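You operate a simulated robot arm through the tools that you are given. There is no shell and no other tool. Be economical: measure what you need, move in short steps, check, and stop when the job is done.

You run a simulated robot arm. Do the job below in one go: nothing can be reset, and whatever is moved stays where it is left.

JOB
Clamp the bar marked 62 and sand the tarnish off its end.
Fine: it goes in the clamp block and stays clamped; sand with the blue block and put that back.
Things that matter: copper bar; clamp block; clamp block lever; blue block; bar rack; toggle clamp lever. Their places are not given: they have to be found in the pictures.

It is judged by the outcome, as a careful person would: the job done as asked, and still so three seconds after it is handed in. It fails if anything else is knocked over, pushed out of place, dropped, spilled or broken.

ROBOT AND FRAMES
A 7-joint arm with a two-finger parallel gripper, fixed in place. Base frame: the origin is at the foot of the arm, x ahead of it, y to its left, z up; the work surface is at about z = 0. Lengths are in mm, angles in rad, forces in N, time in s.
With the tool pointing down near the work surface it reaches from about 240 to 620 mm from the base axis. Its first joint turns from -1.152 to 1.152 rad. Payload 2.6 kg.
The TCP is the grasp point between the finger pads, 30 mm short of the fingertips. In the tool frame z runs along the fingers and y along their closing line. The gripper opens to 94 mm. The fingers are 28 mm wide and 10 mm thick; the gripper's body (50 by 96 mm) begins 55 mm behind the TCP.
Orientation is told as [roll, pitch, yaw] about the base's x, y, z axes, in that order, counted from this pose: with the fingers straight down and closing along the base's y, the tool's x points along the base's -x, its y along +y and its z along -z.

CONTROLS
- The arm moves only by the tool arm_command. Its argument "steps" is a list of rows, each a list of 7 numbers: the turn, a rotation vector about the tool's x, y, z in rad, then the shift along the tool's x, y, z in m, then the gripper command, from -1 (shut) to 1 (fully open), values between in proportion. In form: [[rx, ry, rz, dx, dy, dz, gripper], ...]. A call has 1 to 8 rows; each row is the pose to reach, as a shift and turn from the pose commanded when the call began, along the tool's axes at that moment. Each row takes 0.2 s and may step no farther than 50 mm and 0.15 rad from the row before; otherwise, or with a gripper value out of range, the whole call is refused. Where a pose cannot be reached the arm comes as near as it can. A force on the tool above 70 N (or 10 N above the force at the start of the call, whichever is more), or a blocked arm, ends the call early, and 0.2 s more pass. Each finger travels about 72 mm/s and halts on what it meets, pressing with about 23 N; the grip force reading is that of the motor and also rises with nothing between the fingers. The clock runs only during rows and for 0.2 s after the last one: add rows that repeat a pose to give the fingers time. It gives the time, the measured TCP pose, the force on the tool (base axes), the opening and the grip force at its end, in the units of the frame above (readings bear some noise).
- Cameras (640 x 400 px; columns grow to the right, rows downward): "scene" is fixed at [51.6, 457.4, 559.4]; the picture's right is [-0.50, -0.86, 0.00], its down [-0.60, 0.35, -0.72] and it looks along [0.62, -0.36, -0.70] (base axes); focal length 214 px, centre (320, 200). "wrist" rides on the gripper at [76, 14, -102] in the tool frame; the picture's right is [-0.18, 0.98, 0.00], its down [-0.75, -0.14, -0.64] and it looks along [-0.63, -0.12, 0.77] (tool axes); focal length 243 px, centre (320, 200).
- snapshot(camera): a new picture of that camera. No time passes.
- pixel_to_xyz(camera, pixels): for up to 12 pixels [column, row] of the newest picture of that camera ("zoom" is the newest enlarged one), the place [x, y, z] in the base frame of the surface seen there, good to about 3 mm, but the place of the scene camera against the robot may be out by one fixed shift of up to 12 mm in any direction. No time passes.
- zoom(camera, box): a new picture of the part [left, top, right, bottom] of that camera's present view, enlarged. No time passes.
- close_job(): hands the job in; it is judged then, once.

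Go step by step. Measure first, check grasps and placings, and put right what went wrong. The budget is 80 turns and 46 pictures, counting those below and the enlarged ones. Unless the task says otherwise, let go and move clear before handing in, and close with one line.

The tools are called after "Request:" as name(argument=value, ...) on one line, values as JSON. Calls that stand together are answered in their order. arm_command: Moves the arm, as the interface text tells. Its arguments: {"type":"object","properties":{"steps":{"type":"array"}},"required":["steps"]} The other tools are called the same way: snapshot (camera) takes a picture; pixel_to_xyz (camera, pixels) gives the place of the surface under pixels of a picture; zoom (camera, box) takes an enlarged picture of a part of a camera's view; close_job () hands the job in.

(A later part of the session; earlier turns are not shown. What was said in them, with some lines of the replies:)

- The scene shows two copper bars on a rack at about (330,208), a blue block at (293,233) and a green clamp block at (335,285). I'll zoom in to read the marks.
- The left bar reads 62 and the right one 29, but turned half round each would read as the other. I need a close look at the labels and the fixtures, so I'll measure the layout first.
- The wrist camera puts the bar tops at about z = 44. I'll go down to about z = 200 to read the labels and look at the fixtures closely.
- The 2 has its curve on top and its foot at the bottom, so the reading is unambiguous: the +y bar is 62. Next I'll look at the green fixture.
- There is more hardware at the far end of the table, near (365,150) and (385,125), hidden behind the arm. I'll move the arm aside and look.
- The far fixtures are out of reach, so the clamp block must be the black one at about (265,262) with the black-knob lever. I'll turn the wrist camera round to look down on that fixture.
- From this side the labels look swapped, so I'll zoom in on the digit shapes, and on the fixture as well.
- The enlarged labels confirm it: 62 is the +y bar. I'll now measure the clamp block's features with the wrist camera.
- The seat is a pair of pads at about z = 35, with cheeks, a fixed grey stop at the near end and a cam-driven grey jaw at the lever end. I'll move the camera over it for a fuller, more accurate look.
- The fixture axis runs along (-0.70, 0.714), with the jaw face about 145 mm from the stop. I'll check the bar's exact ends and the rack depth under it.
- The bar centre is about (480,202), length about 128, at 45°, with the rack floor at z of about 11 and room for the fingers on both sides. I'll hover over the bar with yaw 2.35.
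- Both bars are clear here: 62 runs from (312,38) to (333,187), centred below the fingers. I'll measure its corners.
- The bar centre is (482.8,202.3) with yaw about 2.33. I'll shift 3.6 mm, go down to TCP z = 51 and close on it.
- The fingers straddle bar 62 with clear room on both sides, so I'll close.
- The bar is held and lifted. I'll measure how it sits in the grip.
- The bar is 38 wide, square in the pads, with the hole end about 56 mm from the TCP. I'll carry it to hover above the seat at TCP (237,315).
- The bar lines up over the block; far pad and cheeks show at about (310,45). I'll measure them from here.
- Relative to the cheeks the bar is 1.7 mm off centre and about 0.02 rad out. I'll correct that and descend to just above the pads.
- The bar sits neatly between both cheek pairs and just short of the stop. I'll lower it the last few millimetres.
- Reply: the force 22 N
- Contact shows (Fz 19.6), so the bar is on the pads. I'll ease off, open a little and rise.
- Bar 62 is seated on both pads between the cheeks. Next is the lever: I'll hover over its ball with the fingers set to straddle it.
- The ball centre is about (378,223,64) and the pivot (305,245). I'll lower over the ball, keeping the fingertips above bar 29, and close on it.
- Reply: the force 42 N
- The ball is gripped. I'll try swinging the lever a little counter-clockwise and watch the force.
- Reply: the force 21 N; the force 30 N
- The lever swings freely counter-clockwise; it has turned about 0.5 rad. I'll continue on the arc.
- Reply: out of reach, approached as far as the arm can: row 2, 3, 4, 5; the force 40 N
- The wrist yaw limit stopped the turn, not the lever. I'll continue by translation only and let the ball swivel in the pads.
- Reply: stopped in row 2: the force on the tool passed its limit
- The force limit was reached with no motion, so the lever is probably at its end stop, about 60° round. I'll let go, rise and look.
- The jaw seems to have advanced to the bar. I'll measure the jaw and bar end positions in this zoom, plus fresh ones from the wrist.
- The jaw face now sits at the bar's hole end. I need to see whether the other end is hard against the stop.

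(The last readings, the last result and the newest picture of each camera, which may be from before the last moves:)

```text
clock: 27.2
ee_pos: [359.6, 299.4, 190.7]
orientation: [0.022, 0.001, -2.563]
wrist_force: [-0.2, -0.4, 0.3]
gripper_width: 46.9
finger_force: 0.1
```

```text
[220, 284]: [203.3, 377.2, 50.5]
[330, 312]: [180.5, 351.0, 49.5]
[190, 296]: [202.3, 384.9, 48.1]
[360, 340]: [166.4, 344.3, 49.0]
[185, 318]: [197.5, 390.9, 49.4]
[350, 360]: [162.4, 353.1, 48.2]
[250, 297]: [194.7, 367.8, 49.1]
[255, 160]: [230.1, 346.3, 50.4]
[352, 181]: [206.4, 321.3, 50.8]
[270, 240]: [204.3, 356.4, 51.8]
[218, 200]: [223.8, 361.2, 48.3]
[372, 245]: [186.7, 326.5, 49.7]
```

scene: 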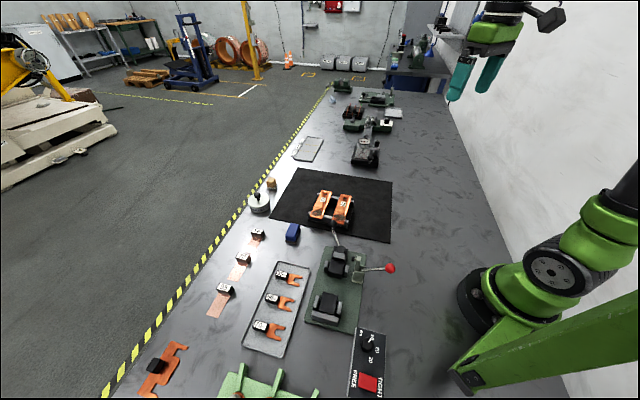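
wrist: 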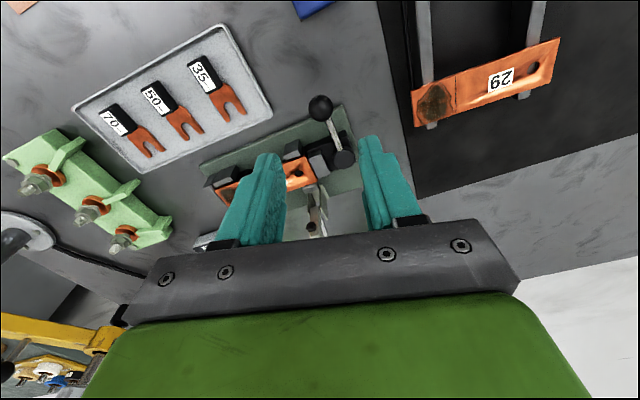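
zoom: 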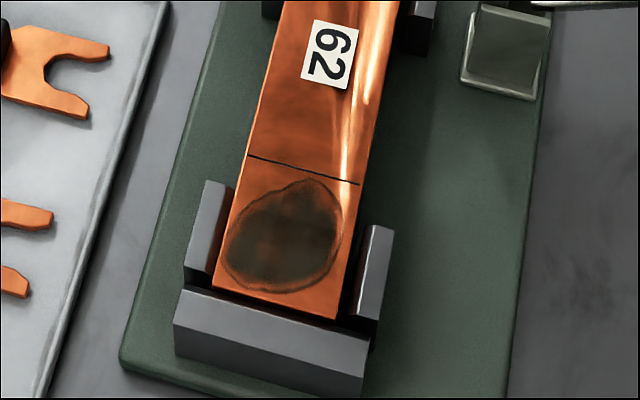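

The dark strip at the stop might be a gap of a few millimetres or just the bar's end face. I'll re-level the tool, go back over the bar and test by hand whether it is held.

Request:
arm_command(steps=[[-0.0184, -0.012, 0, 0, 0, 0, 0.0]])

Request:
arm_command(steps=[[0, 0, 0.15, -0.0117, -0.01, 0, 0.2], [0, 0, 0.3, -0.0234, -0.02, 0, 0.2], [0, 0, 0.45, -0.0351, -0.03, 0.01, 0.2], [0, 0, 0.6, -0.0468, -0.04, 0.02, 0.2], [0, 0, 0.75, -0.0585, -0.05, 0.03, 0.2], [0, 0, 0.9, -0.0702, -0.06, 0.04, 0.2], [0, 0, 1.05, -0.0819, -0.07, 0.05, 0.2], [0, 0, 1.2, -0.0936, -0.0798, 0.05, 0.2]])

Request:
arm_command(steps=[[0, 0, 0.15, 0, 0, 0, 0.2], [0, 0, 0.165, 0, 0, 0, 0.2], [0, 0, 0.165, 0, 0, 0, 0.2]])

```text
clock: 27.6
ee_pos: [359.3, 298.7, 191.2]
orientation: [0.041, -0.01, -2.564]
wrist_force: [1.2, 1.1, -0.3]
gripper_width: 46.7
finger_force: 0.1
```

```text
clock: 29.4
ee_pos: [236.0, 312.8, 139.4]
orientation: [0.025, 0.035, 2.518]
wrist_force: [1.3, -0.8, 0.0]
gripper_width: 56.4
finger_force: 0.1
```

```text
clock: 30.2
ee_pos: [236.1, 313.0, 137.6]
orientation: [0.017, 0.039, 2.354]
wrist_force: [-0.4, -0.6, -0.5]
gripper_width: 56.6
finger_force: 0.2
```

My levelling had the wrong sign. The readings show rx acts as -roll and ry as +pitch, so I'll correct that now.

Request:
arm_command(steps=[[0.017, -0.039, 0, 0, 0, 0, 0.2], [0.017, -0.039, 0, 0, 0, 0, 0.2]])

```text
clock: 30.8
ee_pos: [236.6, 313.9, 139.1]
orientation: [0.001, -0.001, 2.356]
wrist_force: [-0.2, -0.3, 0.9]
gripper_width: 56.5
finger_force: 0.0
```

Request:
arm_command(steps=[[0, 0, 0, 0, -0.001, 0.03, 0.2], [0, 0, 0, 0, -0.001, 0.06, 0.2], [0, 0, 0, 0, -0.001, 0.086, 0.2], [0, 0, 0, 0, -0.001, 0.087, -0.3], [0, 0, 0, 0, -0.001, 0.087, -0.5], [0, 0, 0, 0, -0.001, 0.087, -0.5]])

Request:
arm_command(steps=[[0, 0, 0, -0.001, 0, 0, -0.5], [0, 0, 0, -0.002, 0, 0, -0.5], [0, 0, 0, -0.003, 0, 0, -0.5], [0, 0, 0, -0.003, 0, 0, -0.5]])

```text
clock: 32.2
ee_pos: [237.6, 312.7, 53.2]
orientation: [0.0, -0.002, 2.356]
wrist_force: [-5.5, -2.2, 13.1]
gripper_width: 39.5
finger_force: 23.1
```

```text
clock: 33.2
ee_pos: [236.4, 315.0, 49.5]
orientation: [0.001, 0.003, 2.354]
wrist_force: [6.7, -15.5, 19.4]
gripper_width: 39.8
finger_force: 22.7
```

Some resistance shows (about 18 N along the bar), but I'm also pressing down. I'll ease up and push further to be sure.

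Request:
arm_command(steps=[[0, 0, 0, 0, 0, -0.0015, -0.5], [0, 0, 0, -0.002, 0, -0.0015, -0.5], [0, 0, 0, -0.004, 0, -0.0015, -0.5], [0, 0, 0, -0.004, 0, -0.0015, -0.5]])

```text
clock: 34.2
ee_pos: [233.2, 317.7, 51.0]
orientation: [0.003, 0.002, 2.353]
wrist_force: [13.7, -21.6, 0.4]
gripper_width: 39.8
finger_force: 23.2
```

Request:
zoom(camera="scene", box=[300, 270, 364, 326])

```text
7.14 times, centred on (332, 298) of scene
```

zoom: 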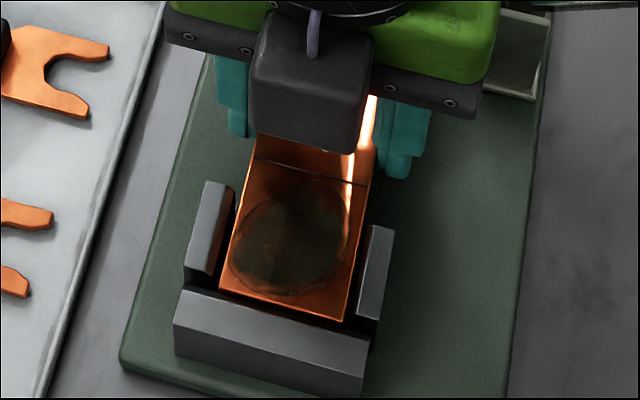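

The bar slid only about a millimetre and then resisted 25 N, presumably against the stop. I'll release, rise and inspect both ends from above.

Request:
arm_command(steps=[[0, 0, 0, 0, 0, 0, -0.1], [0, 0, 0, 0, 0, 0, 0.2], [0, 0, 0, 0, 0, 0, 0.2], [0, 0, 0, 0, 0, -0.03, 0.2], [0, 0, 0, 0, 0, -0.07, 0.2], [0, 0, 0, -0.03, 0, -0.11, 0.2], [0, 0, 0, -0.03, 0, -0.11, 0.2]])

Request:
zoom(camera="wrist", box=[240, 0, 400, 180])

```text
clock: 35.8
ee_pos: [207.6, 341.7, 165.3]
orientation: [0.003, -0.002, 2.358]
wrist_force: [0.3, -0.7, -0.9]
gripper_width: 56.4
finger_force: 0.1
```

```text
2.22 times, centred on (320, 90) of wrist
```

zoom: 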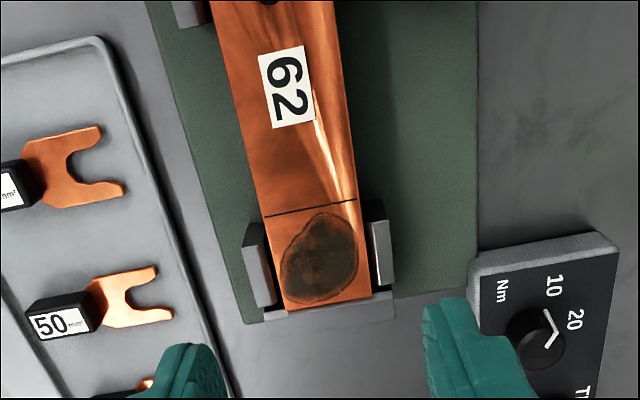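

The tarnished end now lies against the stop. I'll move back to see the jaw end from above.

Request:
arm_command(steps=[[0, 0, 0, 0.035, 0, 0, 0.2], [0, 0, 0, 0.07, 0, 0, 0.2], [0, 0, 0, 0.07, 0, 0, 0.2]])

Request:
zoom(camera="wrist", box=[250, 0, 378, 80])

```text
clock: 36.6
ee_pos: [256.7, 293.1, 163.7]
orientation: [0.002, 0.0, 2.356]
wrist_force: [-0.2, -0.2, -0.1]
gripper_width: 56.5
finger_force: 0.0
```

```text
5.00 times, centred on (314, 40) of wrist
```

zoom: 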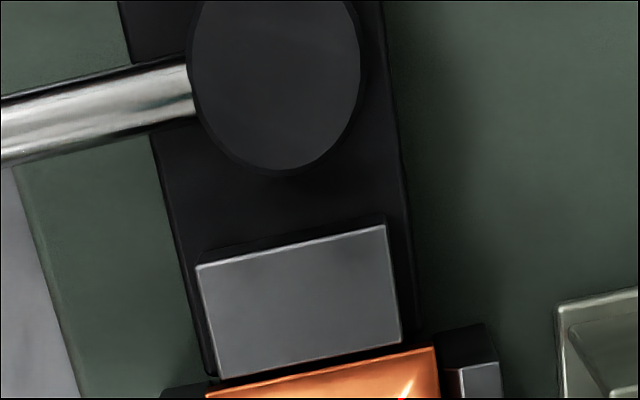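

The jaw-to-bar gap is about 1 mm now that the bar is against the stop, so the lever should turn a bit further. I'll push the ball on with closed fingers from its clockwise side.

Request:
arm_command(steps=[[0, 0, 0, 0.034, -0.0255, 0, -0.5], [0, 0, 0, 0.068, -0.051, 0, -1], [0, 0, 0, 0.102, -0.0766, 0, -1], [0, 0, 0, 0.102, -0.0766, 0.04, -1], [0, 0, 0, 0.102, -0.0766, 0.085, -1], [0, 0, 0, 0.102, -0.0766, 0.085, -1]])

Request:
arm_command(steps=[[0, 0, 0, -0.004, 0, 0, -1], [0, 0, 0, -0.008, 0, 0, -1], [0, 0, 0, -0.012, 0, 0, -1], [0, 0, 0, -0.016, 0, 0, -1], [0, 0, 0, -0.02, 0, 0, -1]])

```text
clock: 38.0
ee_pos: [386.9, 273.0, 76.6]
orientation: [0.001, 0.0, 2.357]
wrist_force: [0.0, 0.1, -0.1]
gripper_width: 0.2
finger_force: 22.8
```

```text
clock: 39.2
ee_pos: [378.7, 279.9, 77.0]
orientation: [-0.001, 0.015, 2.348]
wrist_force: [33.2, -19.6, -8.5]
gripper_width: 0.1
finger_force: 23.7
```

Request:
arm_command(steps=[[0, 0, 0, -0.002, 0, 0, -1], [0, 0, 0, -0.004, 0, 0, -1], [0, 0, 0, -0.006, 0, 0, -1], [0, 0, 0, -0.007, 0, 0, -1]])

```text
clock: 40.2
ee_pos: [378.6, 278.9, 77.6]
orientation: [-0.003, 0.025, 2.342]
wrist_force: [44.6, -31.2, 1.6]
gripper_width: 0.0
finger_force: 23.0
```

The lever holds at 54 N, so it is at its hard end stop, i.e. closed. I'll measure the last zoom for the jaw-to-bar gap.

Request:
pixel_to_xyz(camera="zoom", pixels=[[222, 370], [396, 338], [310, 355], [230, 390], [420, 358], [330, 372], [205, 380], [405, 350], [202, 272], [380, 232], [310, 366], [350, 357]])

```text
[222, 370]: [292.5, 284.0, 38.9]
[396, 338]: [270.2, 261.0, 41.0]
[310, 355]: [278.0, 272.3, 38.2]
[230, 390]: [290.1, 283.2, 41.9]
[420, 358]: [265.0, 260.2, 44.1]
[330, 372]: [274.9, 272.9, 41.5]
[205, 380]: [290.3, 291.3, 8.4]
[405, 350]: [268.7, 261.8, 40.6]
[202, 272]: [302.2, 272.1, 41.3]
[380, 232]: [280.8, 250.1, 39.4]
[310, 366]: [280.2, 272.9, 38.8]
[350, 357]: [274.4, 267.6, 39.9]
```

Comparing the zooms, the bar moved less than 1 mm axially while the fingers slipped 6 mm at 25 N, so it is held between jaw and stop with the lever fully over. I'll back off the lever and rise.

Request:
arm_command(steps=[[0, 0, 0, 0.012, 0, 0, -1], [0, 0, 0, 0.02, 0, 0, -1], [0, 0, 0, 0.02, 0, -0.04, -1], [0, 0, 0, 0.02, 0, -0.08, 0.3], [0, 0, 0, 0.02, 0, -0.08, 0.4], [0, 0, 0, 0.02, 0, -0.08, 0.4]])

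```text
clock: 41.6
ee_pos: [377.4, 276.3, 159.6]
orientation: [0.001, -0.001, 2.355]
wrist_force: [0.8, 0.0, 0.0]
gripper_width: 65.6
finger_force: 0.1
```

Request:
arm_command(steps=[[0, 0, -0.03, 0.005, -0.037, 0, 0.4], [0, 0, -0.065, 0.0099, -0.0744, 0.015, 0.4], [0, 0, -0.065, 0.0099, -0.0744, 0.03, 0.4], [0, 0, -0.065, 0.0099, -0.0744, 0.03, 0.4]])

Request:
snapshot(camera="wrist")

```text
clock: 42.6
ee_pos: [442.1, 323.5, 126.1]
orientation: [0.001, 0.001, 2.422]
wrist_force: [0.3, 1.0, -1.3]
gripper_width: 65.8
finger_force: 0.1
```

```text
3 pictures are left
```

wrist: 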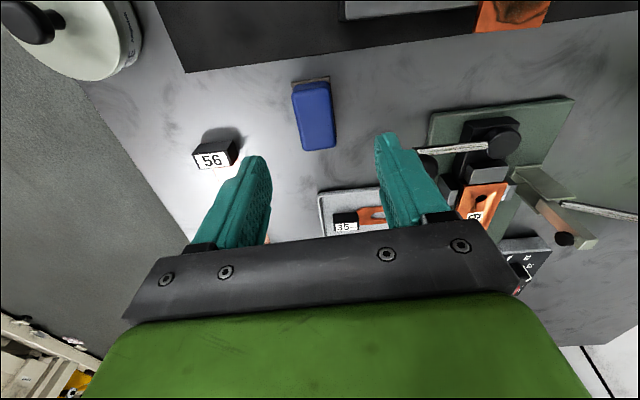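

The block shows at (292–335, 82–150). I'll measure its top corners.

Request:
pixel_to_xyz(camera="wrist", pixels=[[295, 90], [327, 86], [332, 144], [305, 147], [314, 116], [310, 79], [297, 120], [331, 115], [428, 160], [345, 175], [312, 90], [318, 144]])

```text
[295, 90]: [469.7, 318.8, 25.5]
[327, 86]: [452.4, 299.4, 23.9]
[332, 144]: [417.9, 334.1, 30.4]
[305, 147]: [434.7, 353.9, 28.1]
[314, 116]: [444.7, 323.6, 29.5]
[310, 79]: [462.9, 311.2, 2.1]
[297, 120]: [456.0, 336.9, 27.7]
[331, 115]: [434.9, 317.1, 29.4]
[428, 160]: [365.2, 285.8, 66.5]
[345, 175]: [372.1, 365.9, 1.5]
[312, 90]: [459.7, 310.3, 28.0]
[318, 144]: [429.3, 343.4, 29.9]
```

The block's centre is about (443.5,325.5) with yaw 2.36. I'll align, descend to TCP z = 38 and grip.

Request:
arm_command(steps=[[0, 0, 0.06, 0, -0.0035, 0.03, 0.4], [0, 0, 0.06, 0, -0.0035, 0.06, 0.4], [0, 0, 0.06, 0, -0.0035, 0.08, 0.4], [0, 0, 0.06, 0, -0.0035, 0.088, 0.4], [0, 0, 0.06, 0, -0.0035, 0.088, 0.4]])

Request:
arm_command(steps=[[0, 0, 0, 0, 0, 0, 0.0], [0, 0, 0, 0, 0, 0, -0.4], [0, 0, 0, 0, 0, 0, -0.7], [0, 0, 0, 0, 0, 0, -0.7]])

```text
clock: 43.8
ee_pos: [442.6, 325.4, 38.6]
orientation: [0.002, 0.001, 2.36]
wrist_force: [0.0, 0.8, -0.7]
gripper_width: 65.6
finger_force: 0.0
```

```text
clock: 44.8
ee_pos: [443.3, 327.1, 38.4]
orientation: [0.003, 0.002, 2.359]
wrist_force: [0.5, -0.4, 0.1]
gripper_width: 30.9
finger_force: 22.9
```

The block is gripped (30.9 mm). I'll lift it and carry it over the tarnished end at about (197,353).

Request:
arm_command(steps=[[0, 0, 0, 0, 0, -0.04, -0.7], [0, 0, 0, 0, 0, -0.08, -0.7], [0, 0, 0, 0, 0, -0.1, -0.7], [0, 0, 0, -0.0323, 0.0257, -0.1, -0.7], [0, 0, 0, -0.0646, 0.0514, -0.1, -0.7], [0, 0, 0, -0.097, 0.0771, -0.1, -0.7], [0, 0, 0, -0.1293, 0.1029, -0.1, -0.7]])

Request:
arm_command(steps=[[0, 0, 0, -0.0323, 0.0257, 0, -0.7], [0, 0, 0, -0.0646, 0.0514, 0, -0.7], [0, 0, 0, -0.0646, 0.0514, 0, -0.7]])

```text
clock: 46.4
ee_pos: [276.9, 344.8, 139.2]
orientation: [0.001, 0.001, 2.359]
wrist_force: [0.0, -0.1, -0.5]
gripper_width: 31.0
finger_force: 23.3
```

```text
clock: 47.2
ee_pos: [196.8, 354.1, 139.9]
orientation: [0.002, -0.001, 2.359]
wrist_force: [-0.5, -0.1, -0.1]
gripper_width: 31.1
finger_force: 22.9
```

I'm over the spot. I'll descend to just above the bar, then ease down until there is contact.

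Request:
arm_command(steps=[[0, 0, 0, 0, 0, 0.03, -0.7], [0, 0, 0, 0, 0, 0.05, -0.7], [0, 0, 0, 0, 0, 0.055, -0.7], [0, 0, 0, 0, 0, 0.057, -0.7], [0, 0, 0, 0, 0, 0.059, -0.7], [0, 0, 0, 0, 0, 0.059, -0.7]])

```text
clock: 48.6
ee_pos: [197.3, 351.2, 80.3]
orientation: [0.002, -0.001, 2.359]
wrist_force: [-1.6, -1.0, 3.2]
gripper_width: 31.1
finger_force: 22.6
```

Contact is starting (3 N). I'll press about 1.5 mm more and stroke along the bar.

Request:
arm_command(steps=[[0, 0, 0, 0, 0, 0.0015, -0.7], [0, 0, 0, -0.01, 0, 0.0015, -0.7], [0, 0, 0, 0.0, -0.003, 0.0015, -0.7], [0, 0, 0, -0.01, -0.003, 0.0015, -0.7], [0, 0, 0, 0.0, 0.002, 0.0015, -0.7], [0, 0, 0, -0.01, 0.002, 0.0015, -0.7], [0, 0, 0, 0.0, 0, 0.0015, -0.7]])

```text
clock: 50.2
ee_pos: [197.1, 350.3, 78.9]
orientation: [0.005, -0.001, 2.36]
wrist_force: [-3.0, 2.7, 13.7]
gripper_width: 31.4
finger_force: 23.0
```

The pressing force is a steady 14 N. More strokes, covering the width.

Request:
arm_command(steps=[[0, 0, 0, -0.014, 0, 0, -0.7], [0, 0, 0, 0.0, -0.005, 0, -0.7], [0, 0, 0, -0.014, -0.005, 0, -0.7], [0, 0, 0, 0.0, -0.005, 0, -0.7], [0, 0, 0, -0.014, 0.004, 0, -0.7], [0, 0, 0, 0.0, 0.004, 0, -0.7], [0, 0, 0, -0.014, 0.004, 0, -0.7], [0, 0, 0, 0.0, 0, 0, -0.7]])

Request:
arm_command(steps=[[0, 0, 0, -0.014, 0, 0, -0.7], [0, 0, 0, 0.002, -0.005, 0, -0.7], [0, 0, 0, -0.014, -0.005, 0, -0.7], [0, 0, 0, 0.002, -0.005, 0, -0.7], [0, 0, 0, -0.014, 0.004, 0, -0.7], [0, 0, 0, 0.002, 0.004, 0, -0.7], [0, 0, 0, -0.014, 0.004, 0, -0.7], [0, 0, 0, 0.0, 0, 0, -0.7]])

```text
clock: 52.0
ee_pos: [196.3, 352.6, 79.7]
orientation: [0.003, -0.001, 2.362]
wrist_force: [-3.8, 1.8, 11.8]
gripper_width: 30.9
finger_force: 22.8
```

```text
clock: 53.8
ee_pos: [197.0, 352.3, 80.5]
orientation: [0.002, -0.001, 2.36]
wrist_force: [0.7, 0.4, -1.0]
gripper_width: 31.1
finger_force: 22.8
```

The contact force has gone, so I'll lift straight up and look at the end and at the block in the grip.

Request:
arm_command(steps=[[0, 0, 0, 0, 0, -0.03, -0.7], [0, 0, 0, 0, 0, -0.06, -0.7], [0, 0, 0, 0, 0, -0.085, -0.7], [0, 0, 0, 0, 0, -0.085, -0.7]])

Request:
zoom(camera="wrist", box=[230, 0, 410, 220])

```text
clock: 54.8
ee_pos: [198.5, 350.4, 165.2]
orientation: [0.002, -0.001, 2.36]
wrist_force: [0.4, -0.2, -0.3]
gripper_width: 31.2
finger_force: 23.3
```

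```text
1.82 times, centred on (320, 110) of wrist
```

zoom: 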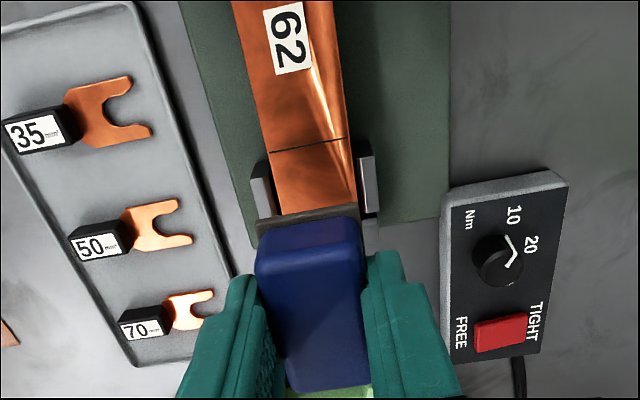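

The visible half of the end is clean and the bar is still in its seat. I'll move aside and view the whole end with the scene camera.

Request:
arm_command(steps=[[0, 0, 0, 0.0323, -0.0257, 0.01, -0.7], [0, 0, 0, 0.0646, -0.0514, 0.025, -0.7], [0, 0, 0, 0.097, -0.0771, 0.025, -0.7], [0, 0, 0, 0.1293, -0.1029, 0.025, -0.7], [0, 0, 0, 0.1293, -0.1029, 0.025, -0.7]])

Request:
zoom(camera="scene", box=[288, 225, 384, 330])

```text
clock: 56.0
ee_pos: [364.3, 335.9, 140.3]
orientation: [0.002, 0.0, 2.36]
wrist_force: [0.1, 0.4, -0.8]
gripper_width: 30.9
finger_force: 23.0
```

```text
3.81 times, centred on (336, 278) of scene
```

zoom: 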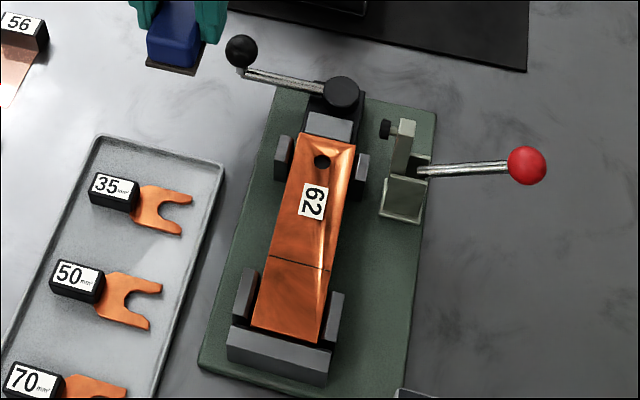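

The end is fully clean and the bar sits tight between jaw and stop. I'll return the blue block to its original spot.

Request:
arm_command(steps=[[0, 0, 0, 0.0323, -0.0257, 0, -0.7], [0, 0, 0, 0.0646, -0.0514, 0, -0.7], [0, 0, 0, 0.0646, -0.0514, 0.04, -0.7], [0, 0, 0, 0.0646, -0.0514, 0.08, -0.7], [0, 0, 0, 0.0646, -0.0514, 0.095, -0.7], [0, 0, 0, 0.0646, -0.0514, 0.098, -0.7], [0, 0, 0, 0.0646, -0.0514, 0.098, -0.7]])

```text
clock: 57.6
ee_pos: [444.7, 326.3, 40.8]
orientation: [0.0, -0.001, 2.359]
wrist_force: [0.1, 0.8, -0.3]
gripper_width: 31.2
finger_force: 23.0
```

Request:
arm_command(steps=[[0, 0, 0, 0, 0, 0.001, -0.7], [0, 0, 0, 0, 0, 0.002, -0.7], [0, 0, 0, 0, 0, 0.003, -0.7], [0, 0, 0, 0, 0, 0.003, -0.7]])

```text
clock: 58.6
ee_pos: [445.9, 325.8, 39.4]
orientation: [0.001, -0.001, 2.36]
wrist_force: [-1.1, -0.4, 5.5]
gripper_width: 31.1
finger_force: 22.8
```

The block touches the table (5.5 N) within about 2 mm of where it was. I'll release it, rise and take the last picture.

Request:
arm_command(steps=[[0, 0, 0, 0, 0, 0, -0.3], [0, 0, 0, 0, 0, 0, 0.2], [0, 0, 0, 0, 0, 0, 0.2], [0, 0, 0, 0, 0, -0.03, 0.2], [0, 0, 0, 0, 0, -0.07, 0.2], [0, 0, 0, 0, 0, -0.11, 0.2], [0, 0, 0, 0.03, 0, -0.15, 0.2], [0, 0, 0, 0.03, 0, -0.19, 0.2]])

Request:
snapshot(camera="scene")

```text
clock: 60.4
ee_pos: [465.0, 302.1, 230.6]
orientation: [0.001, -0.001, 2.359]
wrist_force: [-0.6, 0.4, 0.9]
gripper_width: 56.2
finger_force: 0.1
```

```text
0 pictures are left
```

scene: 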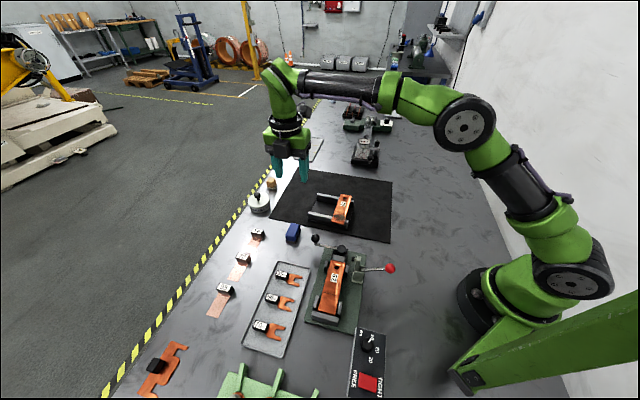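

The last picture shows the blue block back at (293,233), bar 62 in the clamp with the lever over, and everything else undisturbed. I'm handing in.

Request:
close_job()

```text
The job is handed in.
```

Bar 62 is in the clamp block with the lever fully over. Its end is sanded clean, and the blue block is back where it was. I judged the clamping from the bar holding against a 25 N pull along its length and the pictures showing it tight between jaw and stop.
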